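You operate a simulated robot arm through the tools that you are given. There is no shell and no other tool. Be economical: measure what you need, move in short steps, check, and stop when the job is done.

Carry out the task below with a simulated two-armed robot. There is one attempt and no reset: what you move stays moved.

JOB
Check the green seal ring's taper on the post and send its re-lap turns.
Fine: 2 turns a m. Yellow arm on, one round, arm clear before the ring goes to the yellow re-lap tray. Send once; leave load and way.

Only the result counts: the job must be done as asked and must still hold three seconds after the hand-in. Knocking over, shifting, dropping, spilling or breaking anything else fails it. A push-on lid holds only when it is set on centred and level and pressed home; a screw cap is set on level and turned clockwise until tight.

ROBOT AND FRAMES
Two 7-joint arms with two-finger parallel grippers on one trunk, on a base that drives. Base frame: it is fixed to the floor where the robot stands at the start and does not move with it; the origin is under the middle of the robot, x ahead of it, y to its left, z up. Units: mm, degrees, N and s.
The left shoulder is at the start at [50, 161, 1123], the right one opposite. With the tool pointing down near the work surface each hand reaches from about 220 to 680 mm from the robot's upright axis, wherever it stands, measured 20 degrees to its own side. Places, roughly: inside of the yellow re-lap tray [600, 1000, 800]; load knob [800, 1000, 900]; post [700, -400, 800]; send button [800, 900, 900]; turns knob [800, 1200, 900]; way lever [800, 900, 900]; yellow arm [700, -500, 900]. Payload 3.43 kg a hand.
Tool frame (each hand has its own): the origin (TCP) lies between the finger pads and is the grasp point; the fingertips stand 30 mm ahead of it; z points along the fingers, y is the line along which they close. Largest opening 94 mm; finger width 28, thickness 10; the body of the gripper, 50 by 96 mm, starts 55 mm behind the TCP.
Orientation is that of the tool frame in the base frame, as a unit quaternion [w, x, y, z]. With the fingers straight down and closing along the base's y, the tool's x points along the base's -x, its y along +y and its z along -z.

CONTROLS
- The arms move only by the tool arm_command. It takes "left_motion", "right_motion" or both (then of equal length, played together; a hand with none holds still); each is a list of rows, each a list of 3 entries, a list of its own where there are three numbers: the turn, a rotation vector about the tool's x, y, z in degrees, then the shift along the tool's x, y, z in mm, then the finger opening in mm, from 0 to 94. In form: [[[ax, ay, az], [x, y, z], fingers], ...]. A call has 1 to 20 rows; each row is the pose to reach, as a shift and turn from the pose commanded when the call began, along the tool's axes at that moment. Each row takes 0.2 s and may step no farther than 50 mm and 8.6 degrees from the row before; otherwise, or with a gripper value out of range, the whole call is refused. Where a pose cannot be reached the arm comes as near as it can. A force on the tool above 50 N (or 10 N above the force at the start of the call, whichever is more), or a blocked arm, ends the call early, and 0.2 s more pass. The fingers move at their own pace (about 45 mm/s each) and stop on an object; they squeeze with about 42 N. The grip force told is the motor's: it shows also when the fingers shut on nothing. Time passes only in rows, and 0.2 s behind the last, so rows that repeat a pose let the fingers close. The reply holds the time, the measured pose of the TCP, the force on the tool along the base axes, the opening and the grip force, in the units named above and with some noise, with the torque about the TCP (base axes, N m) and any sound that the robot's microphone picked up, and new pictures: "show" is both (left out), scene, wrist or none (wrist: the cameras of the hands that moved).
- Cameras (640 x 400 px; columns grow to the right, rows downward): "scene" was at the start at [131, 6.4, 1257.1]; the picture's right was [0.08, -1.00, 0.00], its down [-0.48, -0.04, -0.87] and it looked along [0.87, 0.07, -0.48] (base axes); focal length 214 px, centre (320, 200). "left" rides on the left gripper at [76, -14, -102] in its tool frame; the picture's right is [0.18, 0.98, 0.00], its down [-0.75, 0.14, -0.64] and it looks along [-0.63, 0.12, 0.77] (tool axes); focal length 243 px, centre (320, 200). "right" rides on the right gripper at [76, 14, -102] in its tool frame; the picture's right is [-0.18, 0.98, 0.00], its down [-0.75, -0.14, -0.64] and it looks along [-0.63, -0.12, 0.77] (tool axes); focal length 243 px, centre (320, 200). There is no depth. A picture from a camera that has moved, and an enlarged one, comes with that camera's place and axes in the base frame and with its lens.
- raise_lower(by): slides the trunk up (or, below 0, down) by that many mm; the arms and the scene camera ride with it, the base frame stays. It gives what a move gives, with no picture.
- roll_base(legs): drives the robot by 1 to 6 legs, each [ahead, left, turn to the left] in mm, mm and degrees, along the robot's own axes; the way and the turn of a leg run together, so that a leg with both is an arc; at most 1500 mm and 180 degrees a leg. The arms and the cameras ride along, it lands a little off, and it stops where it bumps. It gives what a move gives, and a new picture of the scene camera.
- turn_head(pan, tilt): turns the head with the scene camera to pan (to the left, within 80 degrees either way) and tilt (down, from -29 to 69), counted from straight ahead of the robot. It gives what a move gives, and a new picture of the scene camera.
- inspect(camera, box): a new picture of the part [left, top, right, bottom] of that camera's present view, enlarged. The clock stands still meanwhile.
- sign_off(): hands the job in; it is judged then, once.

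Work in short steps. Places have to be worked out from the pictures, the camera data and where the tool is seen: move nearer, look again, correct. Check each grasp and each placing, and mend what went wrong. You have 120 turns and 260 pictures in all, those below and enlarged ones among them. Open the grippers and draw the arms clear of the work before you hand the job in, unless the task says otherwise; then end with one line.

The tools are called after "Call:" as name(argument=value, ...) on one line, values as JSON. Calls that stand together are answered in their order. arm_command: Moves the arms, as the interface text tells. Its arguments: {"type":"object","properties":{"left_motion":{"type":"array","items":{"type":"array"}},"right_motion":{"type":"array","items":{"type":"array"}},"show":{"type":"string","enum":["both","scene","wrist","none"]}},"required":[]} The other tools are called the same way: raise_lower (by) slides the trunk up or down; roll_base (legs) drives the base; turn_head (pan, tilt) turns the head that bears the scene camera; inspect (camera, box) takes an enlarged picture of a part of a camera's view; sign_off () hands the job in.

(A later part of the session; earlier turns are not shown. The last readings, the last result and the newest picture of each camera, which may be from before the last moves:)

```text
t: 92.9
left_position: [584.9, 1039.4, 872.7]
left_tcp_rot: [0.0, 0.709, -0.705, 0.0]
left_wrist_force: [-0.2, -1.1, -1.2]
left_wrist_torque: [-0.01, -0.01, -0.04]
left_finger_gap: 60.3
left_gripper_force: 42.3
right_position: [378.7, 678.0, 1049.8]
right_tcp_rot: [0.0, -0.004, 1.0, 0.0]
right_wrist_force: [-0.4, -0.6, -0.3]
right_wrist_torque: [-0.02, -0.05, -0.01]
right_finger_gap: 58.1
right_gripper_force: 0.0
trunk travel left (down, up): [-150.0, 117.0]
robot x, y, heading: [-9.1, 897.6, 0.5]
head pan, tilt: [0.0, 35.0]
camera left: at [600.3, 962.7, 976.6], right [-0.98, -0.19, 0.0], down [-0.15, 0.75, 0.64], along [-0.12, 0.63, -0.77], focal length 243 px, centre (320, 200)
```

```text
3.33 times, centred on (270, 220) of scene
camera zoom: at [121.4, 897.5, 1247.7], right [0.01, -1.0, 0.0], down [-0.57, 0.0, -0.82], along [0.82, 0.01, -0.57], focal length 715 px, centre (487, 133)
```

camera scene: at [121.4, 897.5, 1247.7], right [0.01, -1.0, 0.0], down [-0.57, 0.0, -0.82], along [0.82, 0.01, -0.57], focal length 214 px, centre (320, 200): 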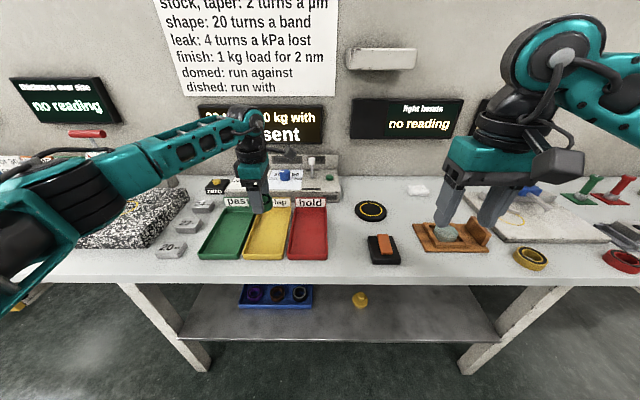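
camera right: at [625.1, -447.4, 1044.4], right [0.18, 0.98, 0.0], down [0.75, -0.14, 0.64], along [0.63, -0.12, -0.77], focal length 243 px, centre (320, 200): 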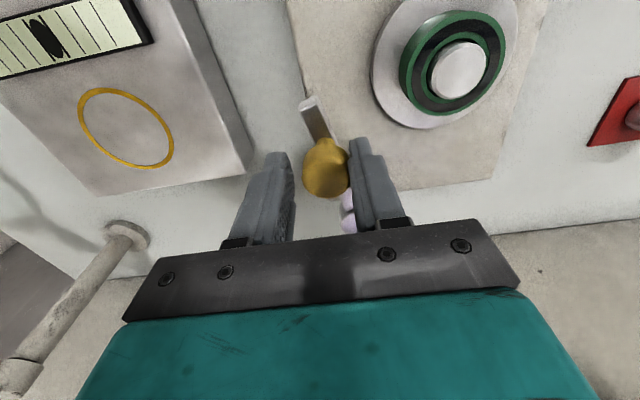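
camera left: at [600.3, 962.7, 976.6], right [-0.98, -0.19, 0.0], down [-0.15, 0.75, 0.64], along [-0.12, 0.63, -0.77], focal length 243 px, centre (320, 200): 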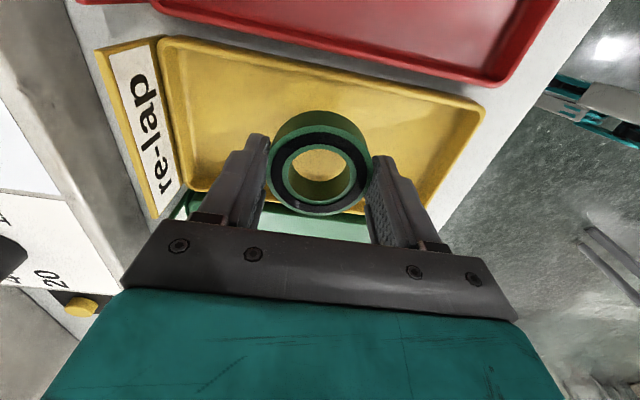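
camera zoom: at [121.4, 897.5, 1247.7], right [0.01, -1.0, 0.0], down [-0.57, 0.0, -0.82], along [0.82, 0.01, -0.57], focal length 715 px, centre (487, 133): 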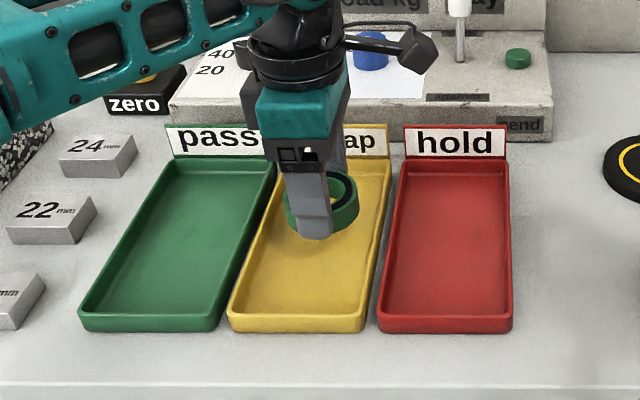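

Centred over the yellow tray. Lower to the floor of it in small end steps.

Call:
arm_command(left_motion=[[[0, 0, 0], [0, 0, 15], 40], [[0, 0, 0], [0, 0, 28], 40], [[0, 0, 0], [0, 0, 32], 40], [[0, 0, 0], [0, 0, 34], 40], [[0, 0, 0], [0, 0, 34], 40]], show="none")

Call:
inspect(camera="left", box=[120, 40, 520, 290])

```text
t: 94.1
left_position: [586.5, 1039.9, 838.9]
left_tcp_rot: [0.0, 0.71, -0.705, 0.0]
left_wrist_force: [1.7, 0.8, 1.8]
left_wrist_torque: [0.03, 0.0, -0.03]
left_finger_gap: 60.2
left_gripper_force: 42.0
right_position: [376.6, 677.6, 1050.2]
right_tcp_rot: [0.0, -0.004, 1.0, 0.0]
right_wrist_force: [-0.4, -0.3, -0.4]
right_wrist_torque: [0.05, 0.0, 0.02]
right_finger_gap: 58.0
right_gripper_force: 0.0
trunk travel left (down, up): [-150.0, 117.0]
robot x, y, heading: [-4.5, 897.3, 0.5]
head pan, tilt: [0.0, 35.0]
```

```text
1.60 times, centred on (320, 165) of left
camera zoom: at [600.9, 962.9, 943.1], right [-0.98, -0.19, 0.0], down [-0.15, 0.75, 0.64], along [-0.12, 0.63, -0.77], focal length 388 px, centre (320, 256)
```

zoom: 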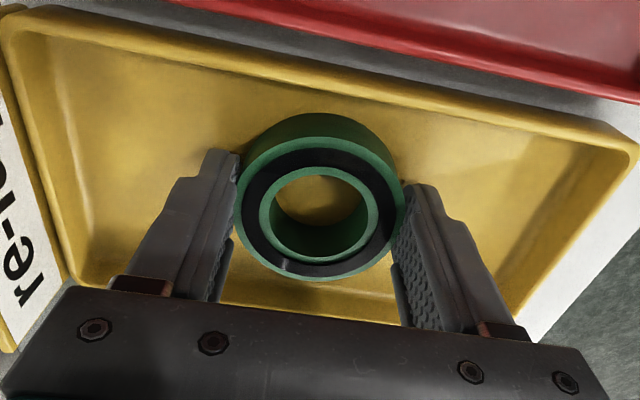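

Call:
arm_command(left_motion=[[[0, 0, 0], [0, 0, 1], 40], [[0, 0, 0], [0, 0, 2], 40], [[0, 0, 0], [0, 0, 3], 40], [[0, 0, 0], [0, 0, 3], 40]], show="none")

```text
t: 95.1
left_position: [585.4, 1040.0, 839.1]
left_tcp_rot: [-0.002, 0.709, -0.705, 0.001]
left_wrist_force: [-1.7, -0.2, 18.3]
left_wrist_torque: [0.15, 0.5, 0.01]
left_finger_gap: 60.4
left_gripper_force: 42.6
right_position: [376.1, 677.8, 1050.9]
right_tcp_rot: [0.0, -0.003, 1.0, 0.001]
right_wrist_force: [-0.6, -0.4, 0.4]
right_wrist_torque: [-0.03, -0.03, -0.02]
right_finger_gap: 58.0
right_gripper_force: 0.1
trunk travel left (down, up): [-150.0, 117.0]
robot x, y, heading: [-8.7, 903.1, 0.5]
head pan, tilt: [0.0, 35.0]
```

The ring is on the tray floor (18 N). Relieve, open and lift clear.

Call:
arm_command(left_motion=[[[0, 0, 0], [0, 0, -3], 50], [[0, 0, 0], [0, 0, -3], 74], [[0, 0, 0], [0, 0, -3], 74], [[0, 0, 0], [0, 0, -30], 74], [[0, 0, 0], [0, 0, -70], 74], [[0, 0, 0], [0, 0, -110], 74], [[0, 0, 0], [0, 0, -150], 74], [[0, 0, 0], [0, 0, -150], 74]])

Call:
inspect(camera="scene", box=[190, 80, 350, 180])

```text
t: 96.9
left_position: [585.4, 1039.5, 987.5]
left_tcp_rot: [0.0, 0.71, -0.704, 0.0]
left_wrist_force: [-0.1, 0.8, -0.3]
left_wrist_torque: [0.0, -0.01, 0.02]
left_finger_gap: 74.0
left_gripper_force: 0.0
right_position: [377.3, 676.7, 1050.1]
right_tcp_rot: [0.0, -0.004, 1.0, 0.0]
right_wrist_force: [-0.1, 1.0, -0.9]
right_wrist_torque: [0.01, 0.0, -0.02]
right_finger_gap: 58.0
right_gripper_force: 0.0
trunk travel left (down, up): [-150.0, 117.0]
robot x, y, heading: [-4.9, 899.2, 0.4]
head pan, tilt: [0.0, 35.0]
camera scene: at [121.4, 897.5, 1247.6], right [0.01, -1.0, 0.0], down [-0.57, 0.0, -0.82], along [0.82, 0.01, -0.57], focal length 214 px, centre (320, 200)
camera left: at [600.7, 963.3, 1091.0], right [-0.98, -0.19, 0.0], down [-0.15, 0.75, 0.64], along [-0.12, 0.63, -0.77], focal length 243 px, centre (320, 200)
```

scene: 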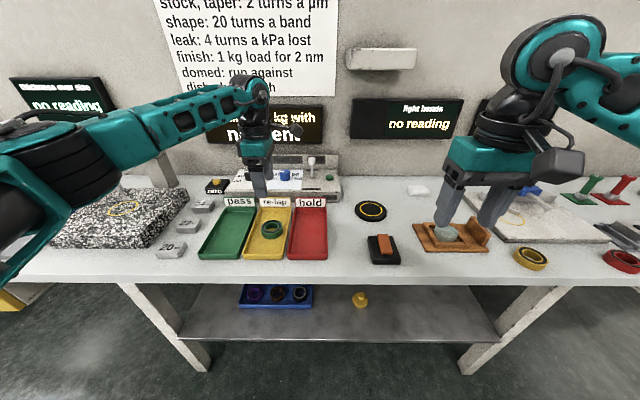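
left: 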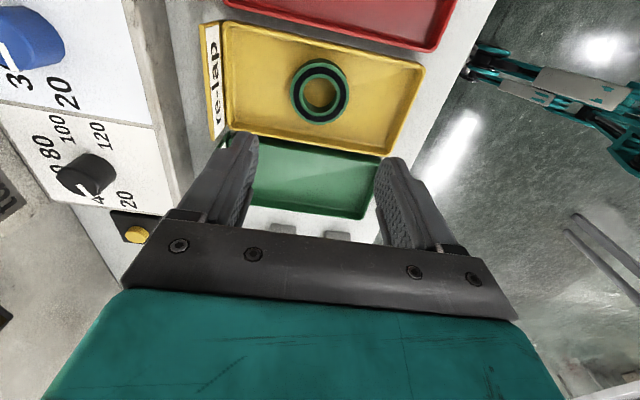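

```text
4.00 times, centred on (270, 130) of scene
camera zoom: at [121.4, 897.5, 1247.6], right [0.01, -1.0, 0.0], down [-0.57, 0.0, -0.82], along [0.82, 0.01, -0.57], focal length 858 px, centre (520, 480)
```

zoom: 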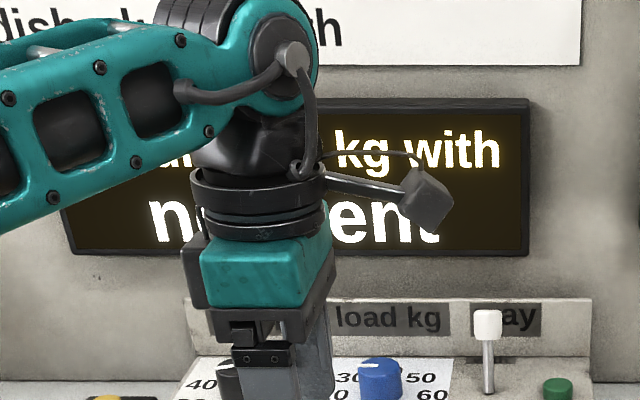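

Ring rests in the yellow re-lap tray. Look at the dial closely with the left wrist camera.

Call:
inspect(camera="left", box=[0, 100, 200, 225])

Call:
arm_command(left_motion=[[[0, 0, 8], [0, 30, 0], 74], [[0, 0, 16], [0, 60, 0], 74], [[0, 0, 24], [0, 90, 0], 74], [[0, 0, 32], [0, 120, 0], 74], [[0, 0, 40], [0, 150, 0], 74], [[0, 0, 48], [0, 180, 0], 74], [[0, 0, 56], [0, 180, 0], 74], [[0, 0, 64], [0, 180, 0], 74], [[0, 0, 72], [0, 180, 0], 74], [[0, 0, 80], [0, 180, 0], 74], [[0, 0, 88], [0, 180, 0], 74], [[0, 0, 90], [0, 180, -40], 74], [[0, 0, 90], [0, 180, -40], 74]], show="scene")

Call:
inspect(camera="scene", box=[210, 150, 350, 240])

```text
3.20 times, centred on (100, 162) of left
camera zoom: at [600.7, 963.3, 1091.0], right [-0.98, -0.19, 0.0], down [-0.15, 0.75, 0.64], along [-0.12, 0.63, -0.77], focal length 776 px, centre (1024, 320)
```

zoom: 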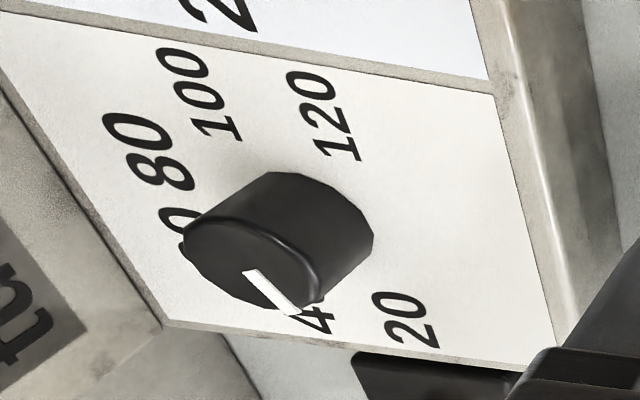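

```text
t: 99.7
left_position: [406.7, 1038.1, 1027.1]
left_tcp_rot: [0.0, -0.003, 1.0, 0.001]
left_wrist_force: [-0.6, -1.4, 0.1]
left_wrist_torque: [0.03, 0.02, 0.01]
left_finger_gap: 74.0
left_gripper_force: 0.1
right_position: [377.6, 676.8, 1049.5]
right_tcp_rot: [0.0, -0.003, 1.0, 0.0]
right_wrist_force: [-0.4, 0.1, -0.4]
right_wrist_torque: [0.0, 0.02, 0.02]
right_finger_gap: 58.1
right_gripper_force: 0.1
trunk travel left (down, up): [-150.0, 117.0]
robot x, y, heading: [-9.0, 897.3, 0.5]
head pan, tilt: [0.0, 35.0]
camera scene: at [121.4, 897.5, 1247.7], right [0.01, -1.0, 0.0], down [-0.57, 0.0, -0.82], along [0.82, 0.01, -0.57], focal length 214 px, centre (320, 200)
```

scene: 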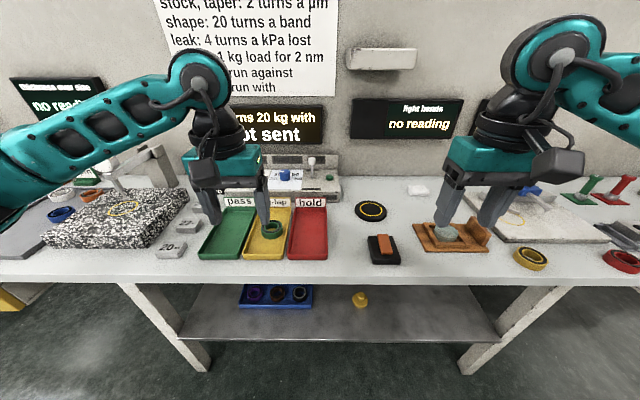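

```text
4.44 times, centred on (280, 195) of scene
camera zoom: at [121.4, 897.5, 1247.7], right [0.01, -1.0, 0.0], down [-0.57, 0.0, -0.82], along [0.82, 0.01, -0.57], focal length 953 px, centre (498, 222)
```

zoom: 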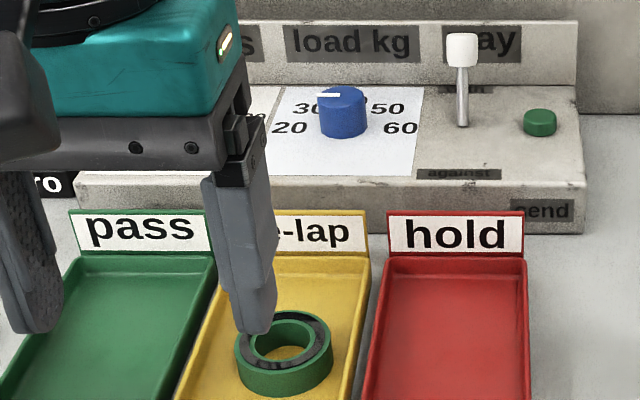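

Drive toward the sender: left 60, ahead 120 first.

Call:
roll_base(legs=[[0, 60, -0.4], [120, 0, 0]])

Call:
roll_base(legs=[[80, 0, 0]])

```text
t: 101.5
left_position: [525.1, 1095.8, 1026.8]
left_tcp_rot: [0.0, 0.001, 1.0, -0.001]
left_wrist_force: [0.1, 0.1, -0.5]
left_wrist_torque: [0.04, -0.01, 0.01]
left_finger_gap: 74.4
left_gripper_force: 0.0
right_position: [493.7, 735.5, 1048.9]
right_tcp_rot: [0.0, -0.001, 1.0, -0.001]
right_wrist_force: [0.1, -0.4, -0.1]
right_wrist_torque: [-0.01, 0.0, 0.01]
right_finger_gap: 58.1
right_gripper_force: 0.0
trunk travel left (down, up): [-150.0, 117.0]
robot x, y, heading: [110.0, 957.9, -0.1]
head pan, tilt: [0.0, 35.0]
camera scene: at [239.8, 957.0, 1247.6], right [0.0, -1.0, 0.0], down [-0.57, 0.0, -0.82], along [0.82, 0.0, -0.57], focal length 214 px, centre (320, 200)
```

scene: 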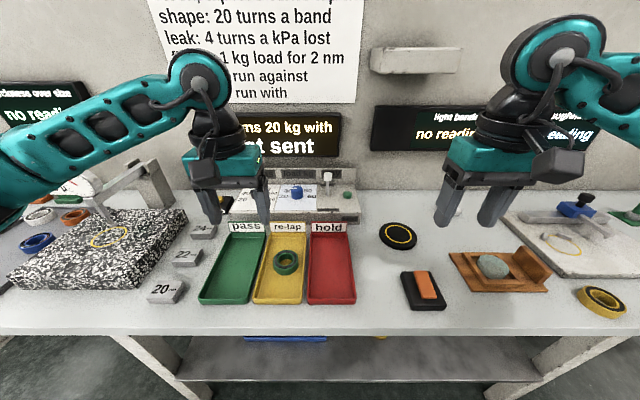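

```text
t: 102.5
left_position: [561.2, 1096.3, 1025.3]
left_tcp_rot: [-0.002, -0.003, 1.0, 0.001]
left_wrist_force: [-0.1, -0.7, -0.3]
left_wrist_torque: [-0.02, 0.01, -0.01]
left_finger_gap: 73.9
left_gripper_force: 0.0
right_position: [529.0, 735.4, 1049.5]
right_tcp_rot: [0.0, 0.0, 1.0, 0.0]
right_wrist_force: [-0.7, -0.2, -0.3]
right_wrist_torque: [0.0, 0.01, 0.02]
right_finger_gap: 57.8
right_gripper_force: 0.0
trunk travel left (down, up): [-150.0, 117.0]
robot x, y, heading: [142.4, 954.7, 0.1]
head pan, tilt: [0.0, 35.0]
stopped in leg 1: the robot was blocked; the commanded pose is now the measured one
camera scene: at [275.0, 957.1, 1247.8], right [0.0, -1.0, 0.0], down [-0.57, 0.0, -0.82], along [0.82, 0.0, -0.57], focal length 214 px, centre (320, 200)
```

scene: 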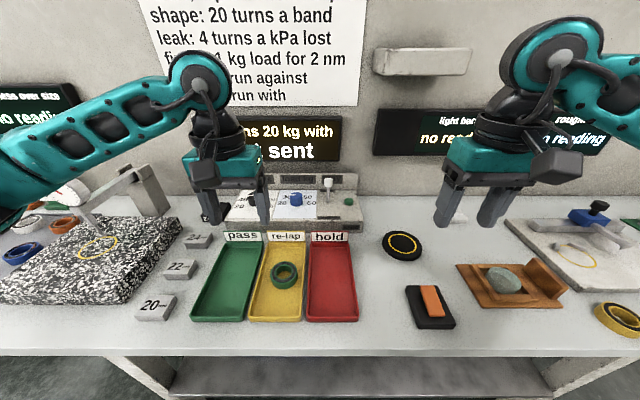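

The base bumps at x≈143 — nothing moved. I back off 5 mm and swing the left hand aside to see the dial.

Call:
roll_base(legs=[[-5, 0, 0]])

Call:
arm_command(left_motion=[[[0, 0, 0], [0, 45, 0], 74], [[0, 0, 0], [0, 90, 0], 74], [[0, 0, 0], [0, 135, 0], 74], [[0, 0, 0], [0, 180, 0], 74], [[0, 0, 0], [0, 180, 0], 74]], show="none")

Call:
inspect(camera="scene", box=[210, 150, 370, 250])

Call:
inspect(camera="scene", box=[120, 150, 400, 325])

```text
t: 103.3
left_position: [556.4, 1095.8, 1026.3]
left_tcp_rot: [-0.001, -0.002, 1.0, 0.002]
left_wrist_force: [-1.5, 0.9, -1.2]
left_wrist_torque: [0.0, -0.02, -0.01]
left_finger_gap: 74.0
left_gripper_force: 0.0
right_position: [525.4, 735.7, 1049.2]
right_tcp_rot: [-0.001, -0.001, 1.0, 0.0]
right_wrist_force: [-0.6, -0.6, 1.2]
right_wrist_torque: [0.0, -0.01, 0.01]
right_finger_gap: 58.3
right_gripper_force: 0.1
trunk travel left (down, up): [-150.0, 117.0]
robot x, y, heading: [141.1, 959.4, -0.1]
head pan, tilt: [0.0, 35.0]
camera scene: at [270.2, 957.1, 1247.7], right [0.0, -1.0, 0.0], down [-0.57, 0.0, -0.82], along [0.82, 0.0, -0.57], focal length 214 px, centre (320, 200)
```

scene: 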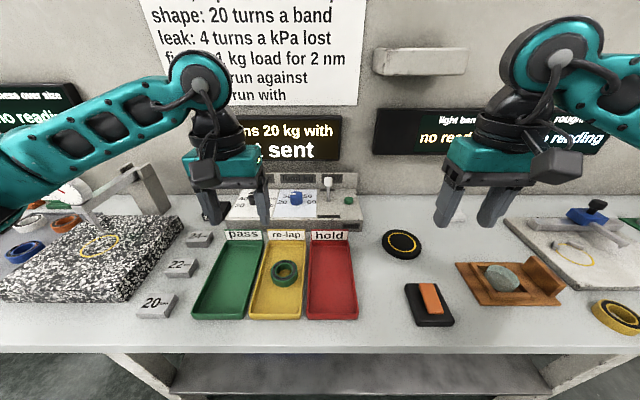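

```text
t: 104.5
left_position: [555.0, 1274.1, 1024.2]
left_tcp_rot: [-0.002, -0.001, 1.0, 0.001]
left_wrist_force: [0.1, 0.3, 0.1]
left_wrist_torque: [0.02, -0.01, -0.02]
left_finger_gap: 74.0
left_gripper_force: 0.0
right_position: [525.0, 735.3, 1049.8]
right_tcp_rot: [-0.001, -0.001, 1.0, 0.0]
right_wrist_force: [-0.5, 0.4, 0.5]
right_wrist_torque: [-0.04, 0.03, 0.03]
right_finger_gap: 57.8
right_gripper_force: 0.0
trunk travel left (down, up): [-150.0, 117.0]
robot x, y, heading: [145.1, 956.9, 0.2]
head pan, tilt: [0.0, 35.0]
```

```text
4.00 times, centred on (290, 200) of scene
camera zoom: at [270.5, 956.9, 1247.7], right [0.0, -1.0, 0.0], down [-0.57, 0.0, -0.82], along [0.82, 0.0, -0.57], focal length 858 px, centre (440, 200)
```

zoom: 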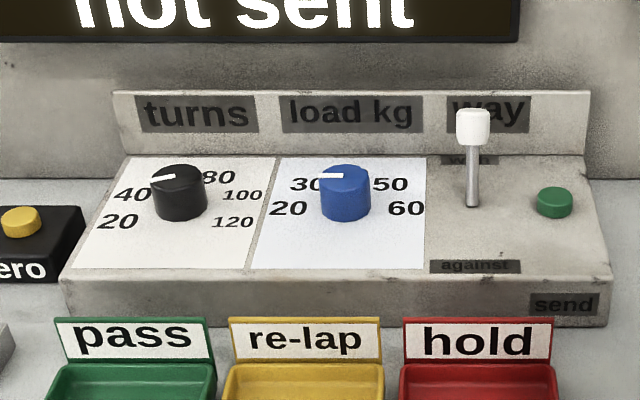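

```text
2.29 times, centred on (260, 238) of scene
camera zoom: at [270.5, 956.9, 1247.7], right [0.0, -1.0, 0.0], down [-0.57, 0.0, -0.82], along [0.82, 0.0, -0.57], focal length 490 px, centre (457, 114)
```

zoom: 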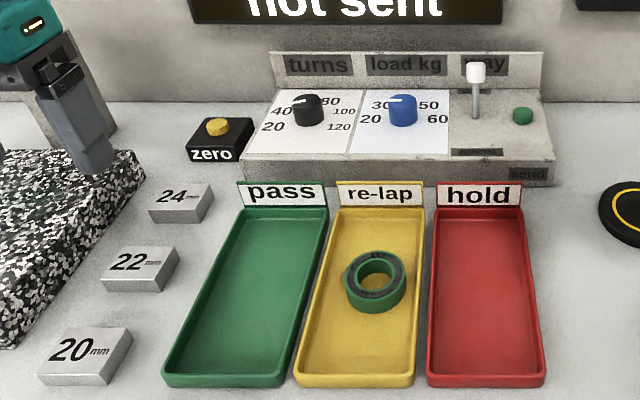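

Pointer is at 20; 40 is ~47° clockwise. Knob ≈[838,1168], panel ≈836 high, too far for a straight-down hand, so I tilt the left hand ~30° forward and hover before it.

Call:
arm_command(left_motion=[[[0, 0, 0], [0, -45, 0], 74], [[0, -6, 0], [-10, -90, 0], 74], [[0, -12, 0], [-45, -106, 0], 74], [[0, -18, 0], [-85, -106, 0], 74], [[0, -24, 0], [-120, -106, 0], 74], [[0, -30, 0], [-155, -106, 0], 74], [[0, -30, 0], [-190, -106, 10], 74], [[0, -30, 0], [-190, -106, 10], 74]])

Call:
inspect(camera="scene", box=[190, 120, 350, 220])

```text
t: 106.3
left_position: [748.0, 1171.6, 1014.4]
left_tcp_rot: [0.258, -0.002, 0.966, 0.002]
left_wrist_force: [-0.8, 0.7, -0.7]
left_wrist_torque: [0.01, -0.01, 0.04]
left_finger_gap: 73.8
left_gripper_force: 0.0
right_position: [524.5, 736.7, 1049.4]
right_tcp_rot: [-0.001, -0.001, 1.0, 0.0]
right_wrist_force: [-0.5, 0.8, 0.2]
right_wrist_torque: [-0.03, 0.0, -0.01]
right_finger_gap: 58.1
right_gripper_force: 0.1
trunk travel left (down, up): [-150.0, 117.0]
robot x, y, heading: [143.8, 957.3, -0.1]
head pan, tilt: [0.0, 35.0]
camera scene: at [270.4, 957.1, 1247.7], right [0.0, -1.0, 0.0], down [-0.57, 0.0, -0.82], along [0.82, 0.0, -0.57], focal length 214 px, centre (320, 200)
camera left: at [630.7, 1155.3, 1066.2], right [-0.16, 0.98, -0.09], down [0.33, 0.14, 0.93], along [0.93, 0.12, -0.35], focal length 243 px, centre (320, 200)
```

scene: 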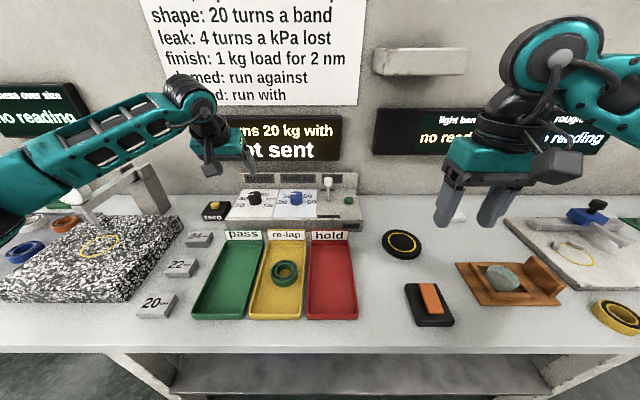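
left: 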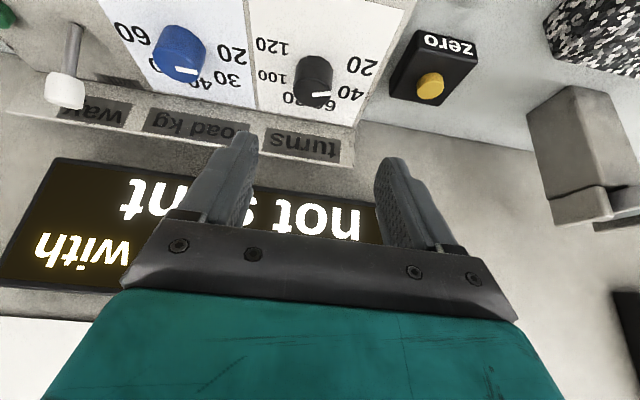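

```text
4.00 times, centred on (270, 170) of scene
camera zoom: at [270.4, 957.1, 1247.7], right [0.0, -1.0, 0.0], down [-0.57, 0.0, -0.82], along [0.82, 0.0, -0.57], focal length 858 px, centre (520, 320)
```

zoom: 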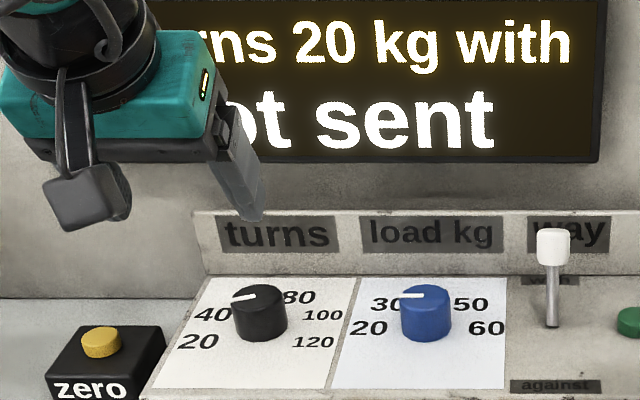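

Call:
inspect(camera="left", box=[160, 0, 480, 200])

Call:
inspect(camera="right", box=[320, 0, 640, 200])

```text
2.00 times, centred on (320, 100) of left
camera zoom: at [630.7, 1155.3, 1066.2], right [-0.16, 0.98, -0.09], down [0.33, 0.14, 0.93], along [0.93, 0.12, -0.35], focal length 485 px, centre (320, 400)
```

zoom: 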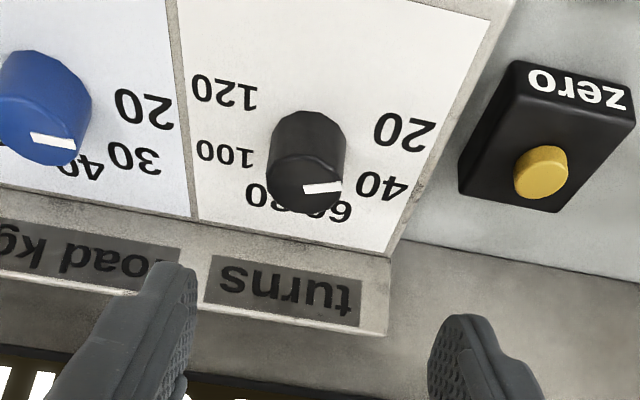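

```text
2.00 times, centred on (480, 100) of right
camera zoom: at [449.0, 750.5, 1152.7], right [0.18, 0.98, 0.0], down [0.76, -0.14, 0.64], along [0.63, -0.12, -0.77], focal length 485 px, centre (0, 400)
```

zoom: 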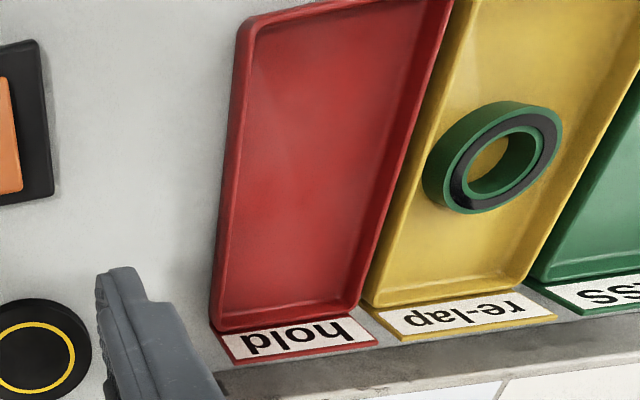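

Approach with the tips to just above the knob's estimated top (tip at ~[830,1168,895]) and compare in both views.

Call:
arm_command(left_motion=[[[0, 0, 0], [-4, -2, 38], 70], [[0, 0, 0], [-8, -4, 76], 70], [[0, 0, 0], [-11.5, -4, 114], 70], [[0, 0, 0], [-11.5, -4, 114], 70]], show="wrist")

Call:
inspect(camera="scene", box=[190, 140, 318, 220])

```text
t: 107.3
left_position: [816.1, 1164.7, 922.5]
left_tcp_rot: [0.259, -0.002, 0.966, 0.002]
left_wrist_force: [0.0, 0.0, 0.0]
left_wrist_torque: [0.01, 0.02, 0.03]
left_finger_gap: 70.1
left_gripper_force: 0.1
right_position: [526.2, 735.6, 1049.7]
right_tcp_rot: [-0.002, -0.001, 1.0, -0.001]
right_wrist_force: [-0.4, 0.6, -0.5]
right_wrist_torque: [0.03, 0.01, 0.03]
right_finger_gap: 58.2
right_gripper_force: 0.0
trunk travel left (down, up): [-150.0, 117.0]
robot x, y, heading: [141.4, 956.9, -0.1]
head pan, tilt: [0.0, 35.0]
camera left: at [698.5, 1149.9, 974.3], right [-0.16, 0.98, -0.09], down [0.33, 0.14, 0.93], along [0.93, 0.12, -0.35], focal length 243 px, centre (320, 200)
```

left: 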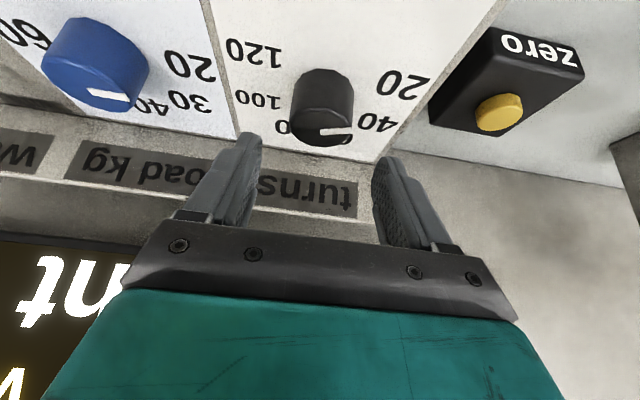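

```text
5.00 times, centred on (254, 180) of scene
camera zoom: at [270.4, 957.1, 1247.7], right [0.0, -1.0, 0.0], down [-0.57, 0.0, -0.82], along [0.82, 0.0, -0.57], focal length 1072 px, centre (650, 300)
```

zoom: 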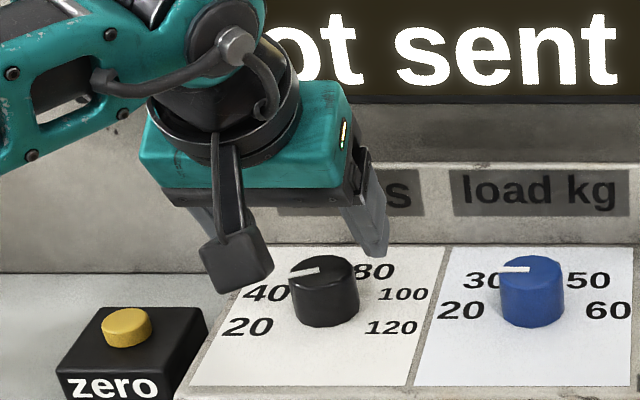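

All three views intersect at knob centre ≈[823,1164], top ≈882, panel ≈855 flat. Lower the tips around it to ~868.

Call:
arm_command(left_motion=[[[0, 0, 0], [7, 0, 7], 70], [[0, 0, 0], [14, 0, 14], 70], [[0, 0, 0], [21, 0, 20.5], 70], [[0, 0, 0], [21, 0, 20.5], 70]], show="wrist")

Call:
inspect(camera="scene", box=[190, 140, 318, 220])

```text
t: 108.3
left_position: [804.9, 1167.4, 894.1]
left_tcp_rot: [0.258, -0.002, 0.966, 0.001]
left_wrist_force: [0.3, 0.3, 0.1]
left_wrist_torque: [0.01, -0.02, 0.01]
left_finger_gap: 70.0
left_gripper_force: 0.0
right_position: [525.8, 736.4, 1049.1]
right_tcp_rot: [-0.002, 0.0, 1.0, 0.0]
right_wrist_force: [-0.2, -0.4, 0.0]
right_wrist_torque: [-0.02, 0.0, -0.01]
right_finger_gap: 58.1
right_gripper_force: 0.1
trunk travel left (down, up): [-150.0, 117.0]
robot x, y, heading: [142.4, 956.2, -0.1]
head pan, tilt: [0.0, 35.0]
camera left: at [688.6, 1151.0, 945.9], right [-0.16, 0.98, -0.09], down [0.33, 0.14, 0.93], along [0.93, 0.12, -0.35], focal length 243 px, centre (320, 200)
```

left: 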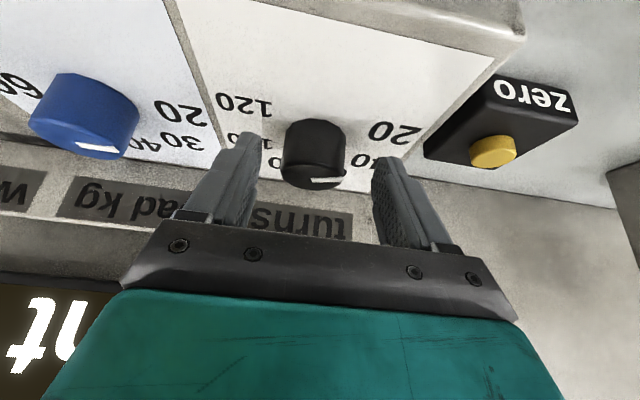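

```text
5.00 times, centred on (254, 180) of scene
camera zoom: at [270.5, 957.0, 1247.7], right [0.0, -1.0, 0.0], down [-0.57, 0.0, -0.82], along [0.82, 0.0, -0.57], focal length 1072 px, centre (650, 300)
```

zoom: 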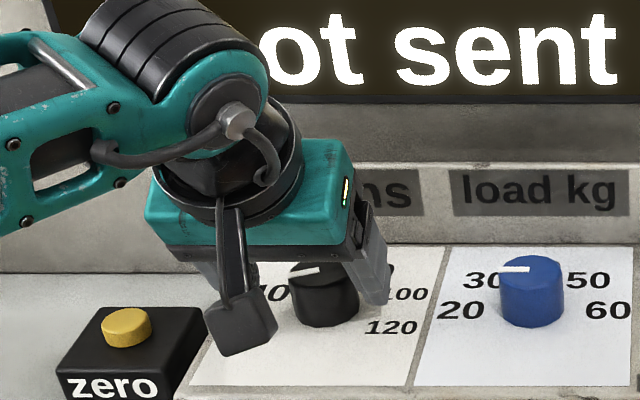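

Fingers straddle the knob. Close and turn 24° clockwise about the knob's vertical axis, then read the display.

Call:
arm_command(left_motion=[[[0, 0, 0], [0, 0, 0], 36], [[0, 0, 0], [0, 0, 0], 36], [[0, 0, 0], [0, 0, 0], 36], [[4, 0, 6.93], [-0.1, 2.4, 0.1], 36], [[8, 0, 13.86], [-0.6, 4.7, 0.3], 36], [[12, 0, 20.78], [-1.3, 6.9, 0.7], 36], [[12, 0, 20.78], [-1.3, 6.9, 0.7], 36]], show="wrist")

Call:
inspect(camera="scene", box=[190, 100, 350, 220])

```text
t: 109.9
left_position: [806.0, 1169.1, 893.0]
left_tcp_rot: [0.253, 0.167, 0.952, -0.045]
left_wrist_force: [4.2, -17.6, -6.6]
left_wrist_torque: [-0.27, -0.45, -0.34]
left_finger_gap: 39.1
left_gripper_force: 44.8
left hand out of reach, approached as far as the arm can: row 6, 7
right_position: [526.4, 735.4, 1048.9]
right_tcp_rot: [-0.002, 0.0, 1.0, 0.001]
right_wrist_force: [0.5, 0.1, 0.3]
right_wrist_torque: [0.02, 0.0, 0.02]
right_finger_gap: 57.8
right_gripper_force: 0.1
trunk travel left (down, up): [-150.0, 117.0]
robot x, y, heading: [142.2, 957.9, 0.0]
head pan, tilt: [0.0, 35.0]
camera left: at [691.7, 1195.2, 946.2], right [0.19, 0.98, -0.09], down [0.36, 0.02, 0.93], along [0.91, -0.21, -0.35], focal length 243 px, centre (320, 200)
```

left: 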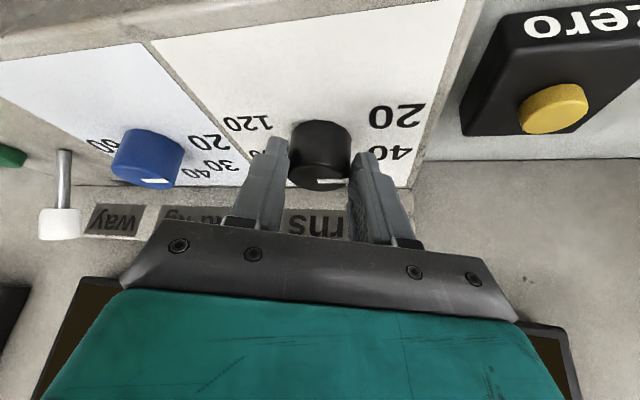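

```text
3.33 times, centred on (270, 160) of scene
camera zoom: at [271.4, 955.5, 1247.5], right [0.0, -1.0, 0.0], down [-0.57, 0.0, -0.82], along [0.82, 0.0, -0.57], focal length 715 px, centre (487, 333)
```

zoom: 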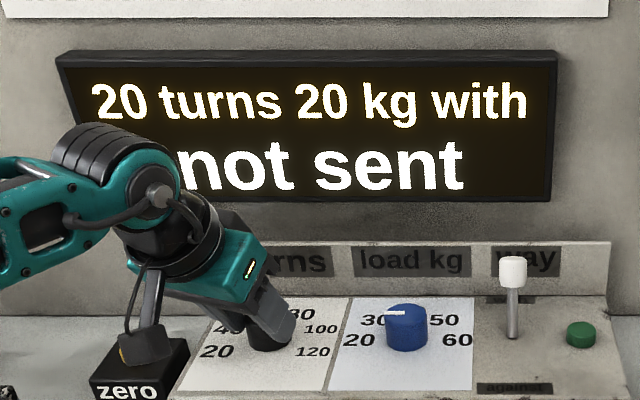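

The wrist limit on this side stopped it at ~20° (dial still shows 20). I open, back out along the tool, and re-grip with the hand pre-turned counter-clockwise, where the left wrist has range.

Call:
arm_command(left_motion=[[[0, 0, 0], [0, 1, 0], 60], [[0, 0, 0], [0, 2, 0], 74], [[0, 0, 0], [0, 2, 0], 74], [[0, 0, 0], [0, 2, -20], 74], [[0, 0, 0], [0, 2, -50], 74], [[-4, 0, -6.93], [0, 2, -50], 74], [[-8, 0, -13.86], [0, 2, -50], 74], [[-12, 0, -20.78], [0, 2, -50], 74], [[-16, 0, -27.7], [0, 2, -50], 74], [[-20, 0, -34.64], [0, 2, -50], 74], [[-24, 0, -41.57], [0, 2, -50], 74], [[-28, 0, -48.5], [0, 2, -50], 74], [[-31, 0, -53.7], [0, 2, -50], 74], [[-31, 0, -53.7], [0, 2, -50], 74]], show="wrist")

Call:
inspect(camera="scene", box=[190, 100, 350, 220])

```text
t: 112.9
left_position: [783.8, 1182.8, 937.0]
left_tcp_rot: [0.24, -0.348, 0.901, 0.094]
left_wrist_force: [0.2, -0.1, 0.0]
left_wrist_torque: [0.0, 0.02, 0.04]
left_finger_gap: 74.1
left_gripper_force: 0.1
right_position: [526.0, 736.7, 1049.8]
right_tcp_rot: [-0.002, -0.001, 1.0, 0.0]
right_wrist_force: [0.0, 0.4, 0.3]
right_wrist_torque: [-0.02, -0.02, -0.01]
right_finger_gap: 57.8
right_gripper_force: 0.0
trunk travel left (down, up): [-150.0, 117.0]
robot x, y, heading: [144.1, 958.9, 0.1]
head pan, tilt: [0.0, 35.0]
camera left: at [707.2, 1093.1, 989.1], right [-0.78, 0.62, -0.09], down [0.15, 0.33, 0.93], along [0.61, 0.71, -0.35], focal length 243 px, centre (320, 200)
```

left: 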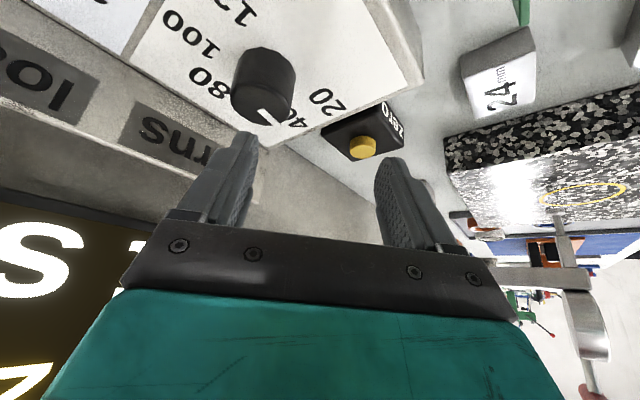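

```text
3.33 times, centred on (270, 160) of scene
camera zoom: at [270.5, 957.1, 1247.7], right [0.0, -1.0, 0.0], down [-0.57, 0.0, -0.82], along [0.82, 0.0, -0.57], focal length 715 px, centre (487, 333)
```

zoom: 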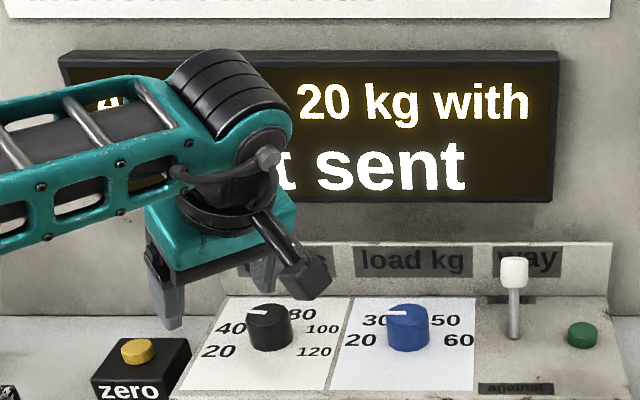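

Re-align: hover on the knob's axis line with the hand at ~42° azimuth.

Call:
arm_command(left_motion=[[[0, 0, 0], [10, -20, -6], 66], [[0, 0, 0], [20, -39.8, -11.5], 66], [[0, 0, 0], [20, -39.8, -11.5], 66]], show="wrist")

Call:
inspect(camera="scene", box=[190, 100, 350, 220])

```text
t: 113.7
left_position: [793.3, 1138.4, 937.1]
left_tcp_rot: [0.24, -0.348, 0.901, 0.094]
left_wrist_force: [0.4, -0.8, -0.3]
left_wrist_torque: [-0.02, -0.01, 0.0]
left_finger_gap: 66.0
left_gripper_force: 0.1
right_position: [525.0, 736.2, 1048.3]
right_tcp_rot: [-0.001, -0.001, 1.0, 0.0]
right_wrist_force: [-0.3, 0.2, -0.3]
right_wrist_torque: [0.01, -0.01, 0.01]
right_finger_gap: 58.0
right_gripper_force: 0.0
trunk travel left (down, up): [-150.0, 117.0]
robot x, y, heading: [144.8, 954.2, 0.1]
head pan, tilt: [0.0, 35.0]
camera left: at [715.4, 1048.6, 988.8], right [-0.78, 0.62, -0.09], down [0.15, 0.33, 0.93], along [0.61, 0.71, -0.35], focal length 243 px, centre (320, 200)
```

left: 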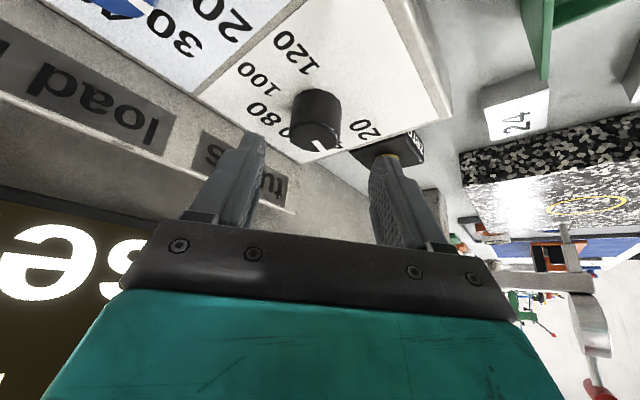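

```text
3.33 times, centred on (270, 160) of scene
camera zoom: at [270.5, 957.2, 1247.7], right [0.0, -1.0, 0.0], down [-0.57, 0.0, -0.82], along [0.82, 0.0, -0.57], focal length 715 px, centre (487, 333)
```

zoom: 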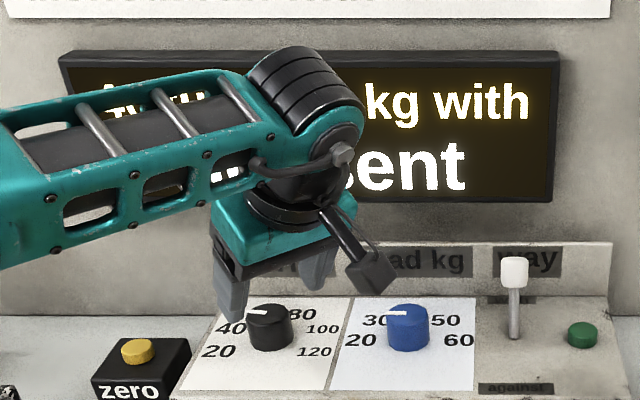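

Knob is centred between the fingers. Advance 49 mm along the tool.

Call:
arm_command(left_motion=[[[0, 0, 0], [0, -1, 18], 66], [[0, 0, 0], [0, -1, 36], 66], [[0, 0, 0], [0, -1, 49], 66], [[0, 0, 0], [0, -1, 49], 66]], show="wrist")

Call:
inspect(camera="scene", box=[190, 100, 350, 220])

```text
t: 114.7
left_position: [812.5, 1154.4, 894.3]
left_tcp_rot: [0.239, -0.348, 0.901, 0.095]
left_wrist_force: [-0.2, 0.1, 0.1]
left_wrist_torque: [-0.01, -0.01, 0.01]
left_finger_gap: 65.8
left_gripper_force: 0.1
right_position: [525.8, 736.1, 1049.1]
right_tcp_rot: [-0.002, -0.001, 1.0, -0.001]
right_wrist_force: [0.7, -0.1, -0.5]
right_wrist_torque: [0.01, 0.02, 0.0]
right_finger_gap: 57.9
right_gripper_force: 0.0
trunk travel left (down, up): [-150.0, 117.0]
robot x, y, heading: [143.5, 958.3, -0.0]
head pan, tilt: [0.0, 35.0]
camera left: at [734.6, 1064.2, 946.0], right [-0.78, 0.62, -0.09], down [0.15, 0.33, 0.93], along [0.61, 0.71, -0.35], focal length 243 px, centre (320, 200)
```

left: 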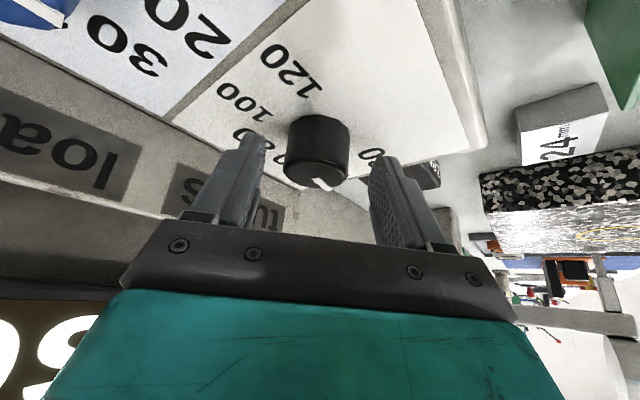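

```text
3.33 times, centred on (270, 160) of scene
camera zoom: at [270.5, 957.1, 1247.7], right [0.0, -1.0, 0.0], down [-0.57, 0.0, -0.82], along [0.82, 0.0, -0.57], focal length 715 px, centre (487, 333)
```

zoom: 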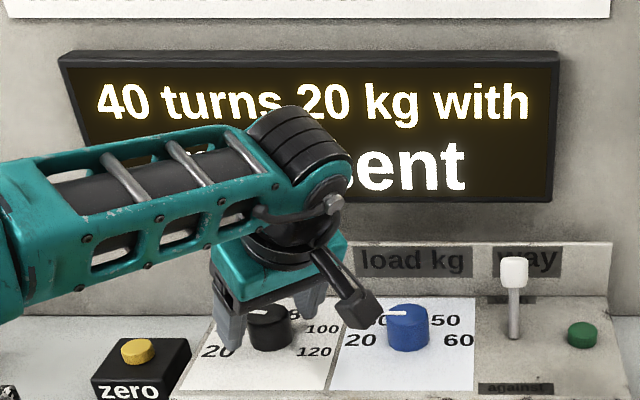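

The display now reads "40 turns 20 kg with": the dial snapped to 40. I withdraw the left hand straight out without gripping.

Call:
arm_command(left_motion=[[[0, 0, 0], [0, 1, -20], 70], [[0, 0, 0], [0, 1, -55], 70], [[0, 0, 0], [22, 28, -80], 70], [[0, 0, 0], [44, 56, -105], 70], [[0, 0, 0], [66, 84, -130], 70], [[0, 0, 0], [88, 112, -155], 70], [[0, 0, 0], [98, 133, -181], 70], [[0, 0, 0], [98, 133, -181], 70]], show="scene")

Call:
inspect(camera="scene", box=[190, 100, 390, 225])

```text
t: 116.5
left_position: [592.5, 1135.6, 1003.2]
left_tcp_rot: [0.241, -0.348, 0.901, 0.095]
left_wrist_force: [0.9, -0.1, -0.5]
left_wrist_torque: [-0.01, -0.01, 0.01]
left_finger_gap: 69.8
left_gripper_force: 0.0
right_position: [525.4, 735.8, 1048.9]
right_tcp_rot: [-0.001, 0.0, 1.0, -0.001]
right_wrist_force: [0.2, 0.0, -0.5]
right_wrist_torque: [0.02, 0.01, -0.01]
right_finger_gap: 57.7
right_gripper_force: 0.0
trunk travel left (down, up): [-150.0, 117.0]
robot x, y, heading: [142.2, 957.0, 0.3]
head pan, tilt: [0.0, 35.0]
camera scene: at [270.5, 957.1, 1247.7], right [0.0, -1.0, 0.0], down [-0.57, 0.0, -0.82], along [0.82, 0.0, -0.57], focal length 214 px, centre (320, 200)
```

scene: 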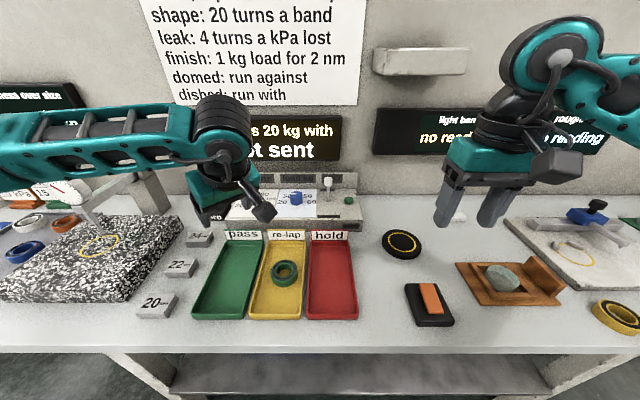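

```text
3.20 times, centred on (290, 162) of scene
camera zoom: at [270.5, 957.1, 1247.7], right [0.0, -1.0, 0.0], down [-0.57, 0.0, -0.82], along [0.82, 0.0, -0.57], focal length 686 px, centre (416, 320)
```

zoom: 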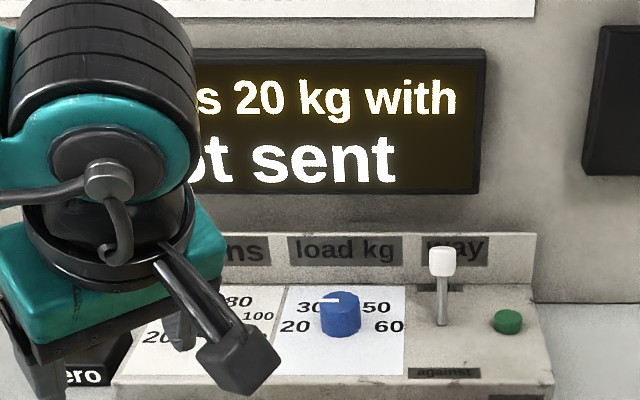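

Move the left hand aside to expose the display, while the right hand closes, tilts 30° and comes to a hover before the send button.

Call:
arm_command(left_motion=[[[0, 0, 0], [-17, 22, 10], 70], [[0, 0, 0], [-34, 44, 20], 70], [[0, 0, 0], [-51, 66, 30], 70], [[0, 0, 0], [-68, 88, 40], 70], [[0, 0, 0], [-87, 111, 50], 70], [[0, 0, 0], [-87, 111, 50], 70], [[0, 0, 0], [-87, 111, 50], 70]], right_motion=[[[0, -6, 0], [-36, 18, 8], 20], [[0, -12, 0], [-72, 36, 18], 0], [[0, -18, 0], [-108, 58, 30], 0], [[0, -24, 0], [-144, 82, 42], 0], [[0, -30, 0], [-180, 106, 56], 0], [[0, -30, 0], [-212, 123, 70], 0], [[0, -30, 0], [-212, 123, 70], 0]])

Call:
inspect(camera="scene", box=[190, 100, 390, 225])

```text
t: 118.1
left_position: [596.4, 1284.0, 1003.5]
left_tcp_rot: [0.241, -0.348, 0.901, 0.095]
left_wrist_force: [-0.4, -0.3, -0.7]
left_wrist_torque: [0.02, -0.01, -0.01]
left_finger_gap: 70.0
left_gripper_force: 0.1
right_position: [739.3, 859.0, 978.8]
right_tcp_rot: [0.258, 0.0, 0.966, 0.0]
right_wrist_force: [0.1, -0.3, 0.4]
right_wrist_torque: [0.03, -0.04, -0.03]
right_finger_gap: 0.1
right_gripper_force: 32.6
trunk travel left (down, up): [-150.0, 117.0]
robot x, y, heading: [139.6, 957.0, -0.1]
head pan, tilt: [0.0, 35.0]
camera scene: at [270.4, 957.0, 1247.7], right [0.0, -1.0, 0.0], down [-0.57, 0.0, -0.82], along [0.82, 0.0, -0.57], focal length 214 px, centre (320, 200)
camera right: at [621.2, 873.4, 1030.4], right [0.16, 0.98, 0.09], down [0.33, -0.14, 0.93], along [0.93, -0.12, -0.35], focal length 243 px, centre (320, 200)
camera left: at [518.0, 1193.9, 1055.5], right [-0.78, 0.62, -0.09], down [0.15, 0.33, 0.93], along [0.61, 0.71, -0.35], focal length 243 px, centre (320, 200)
```

scene: 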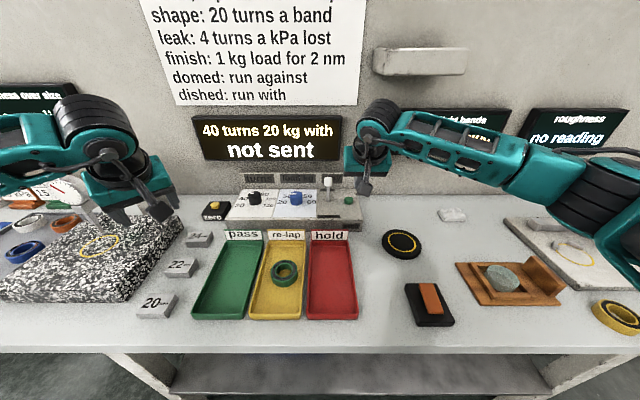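
right: 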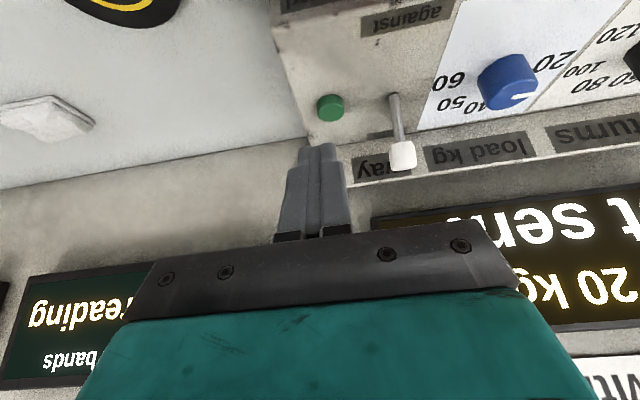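
left: 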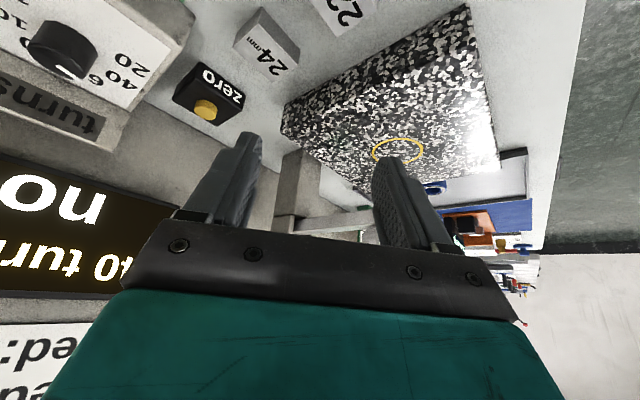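

```text
3.20 times, centred on (290, 162) of scene
camera zoom: at [270.4, 957.0, 1247.7], right [0.0, -1.0, 0.0], down [-0.57, 0.0, -0.82], along [0.82, 0.0, -0.57], focal length 686 px, centre (416, 320)
```

zoom: 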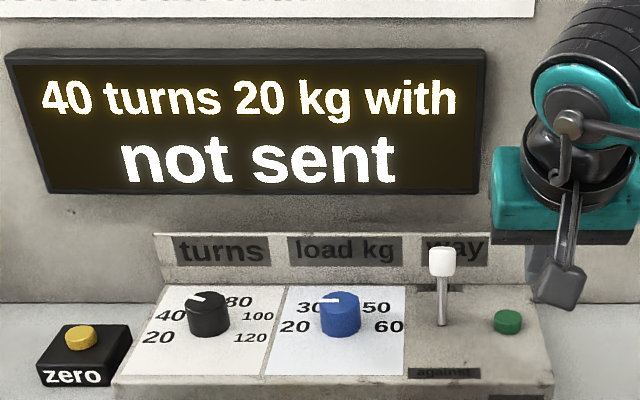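

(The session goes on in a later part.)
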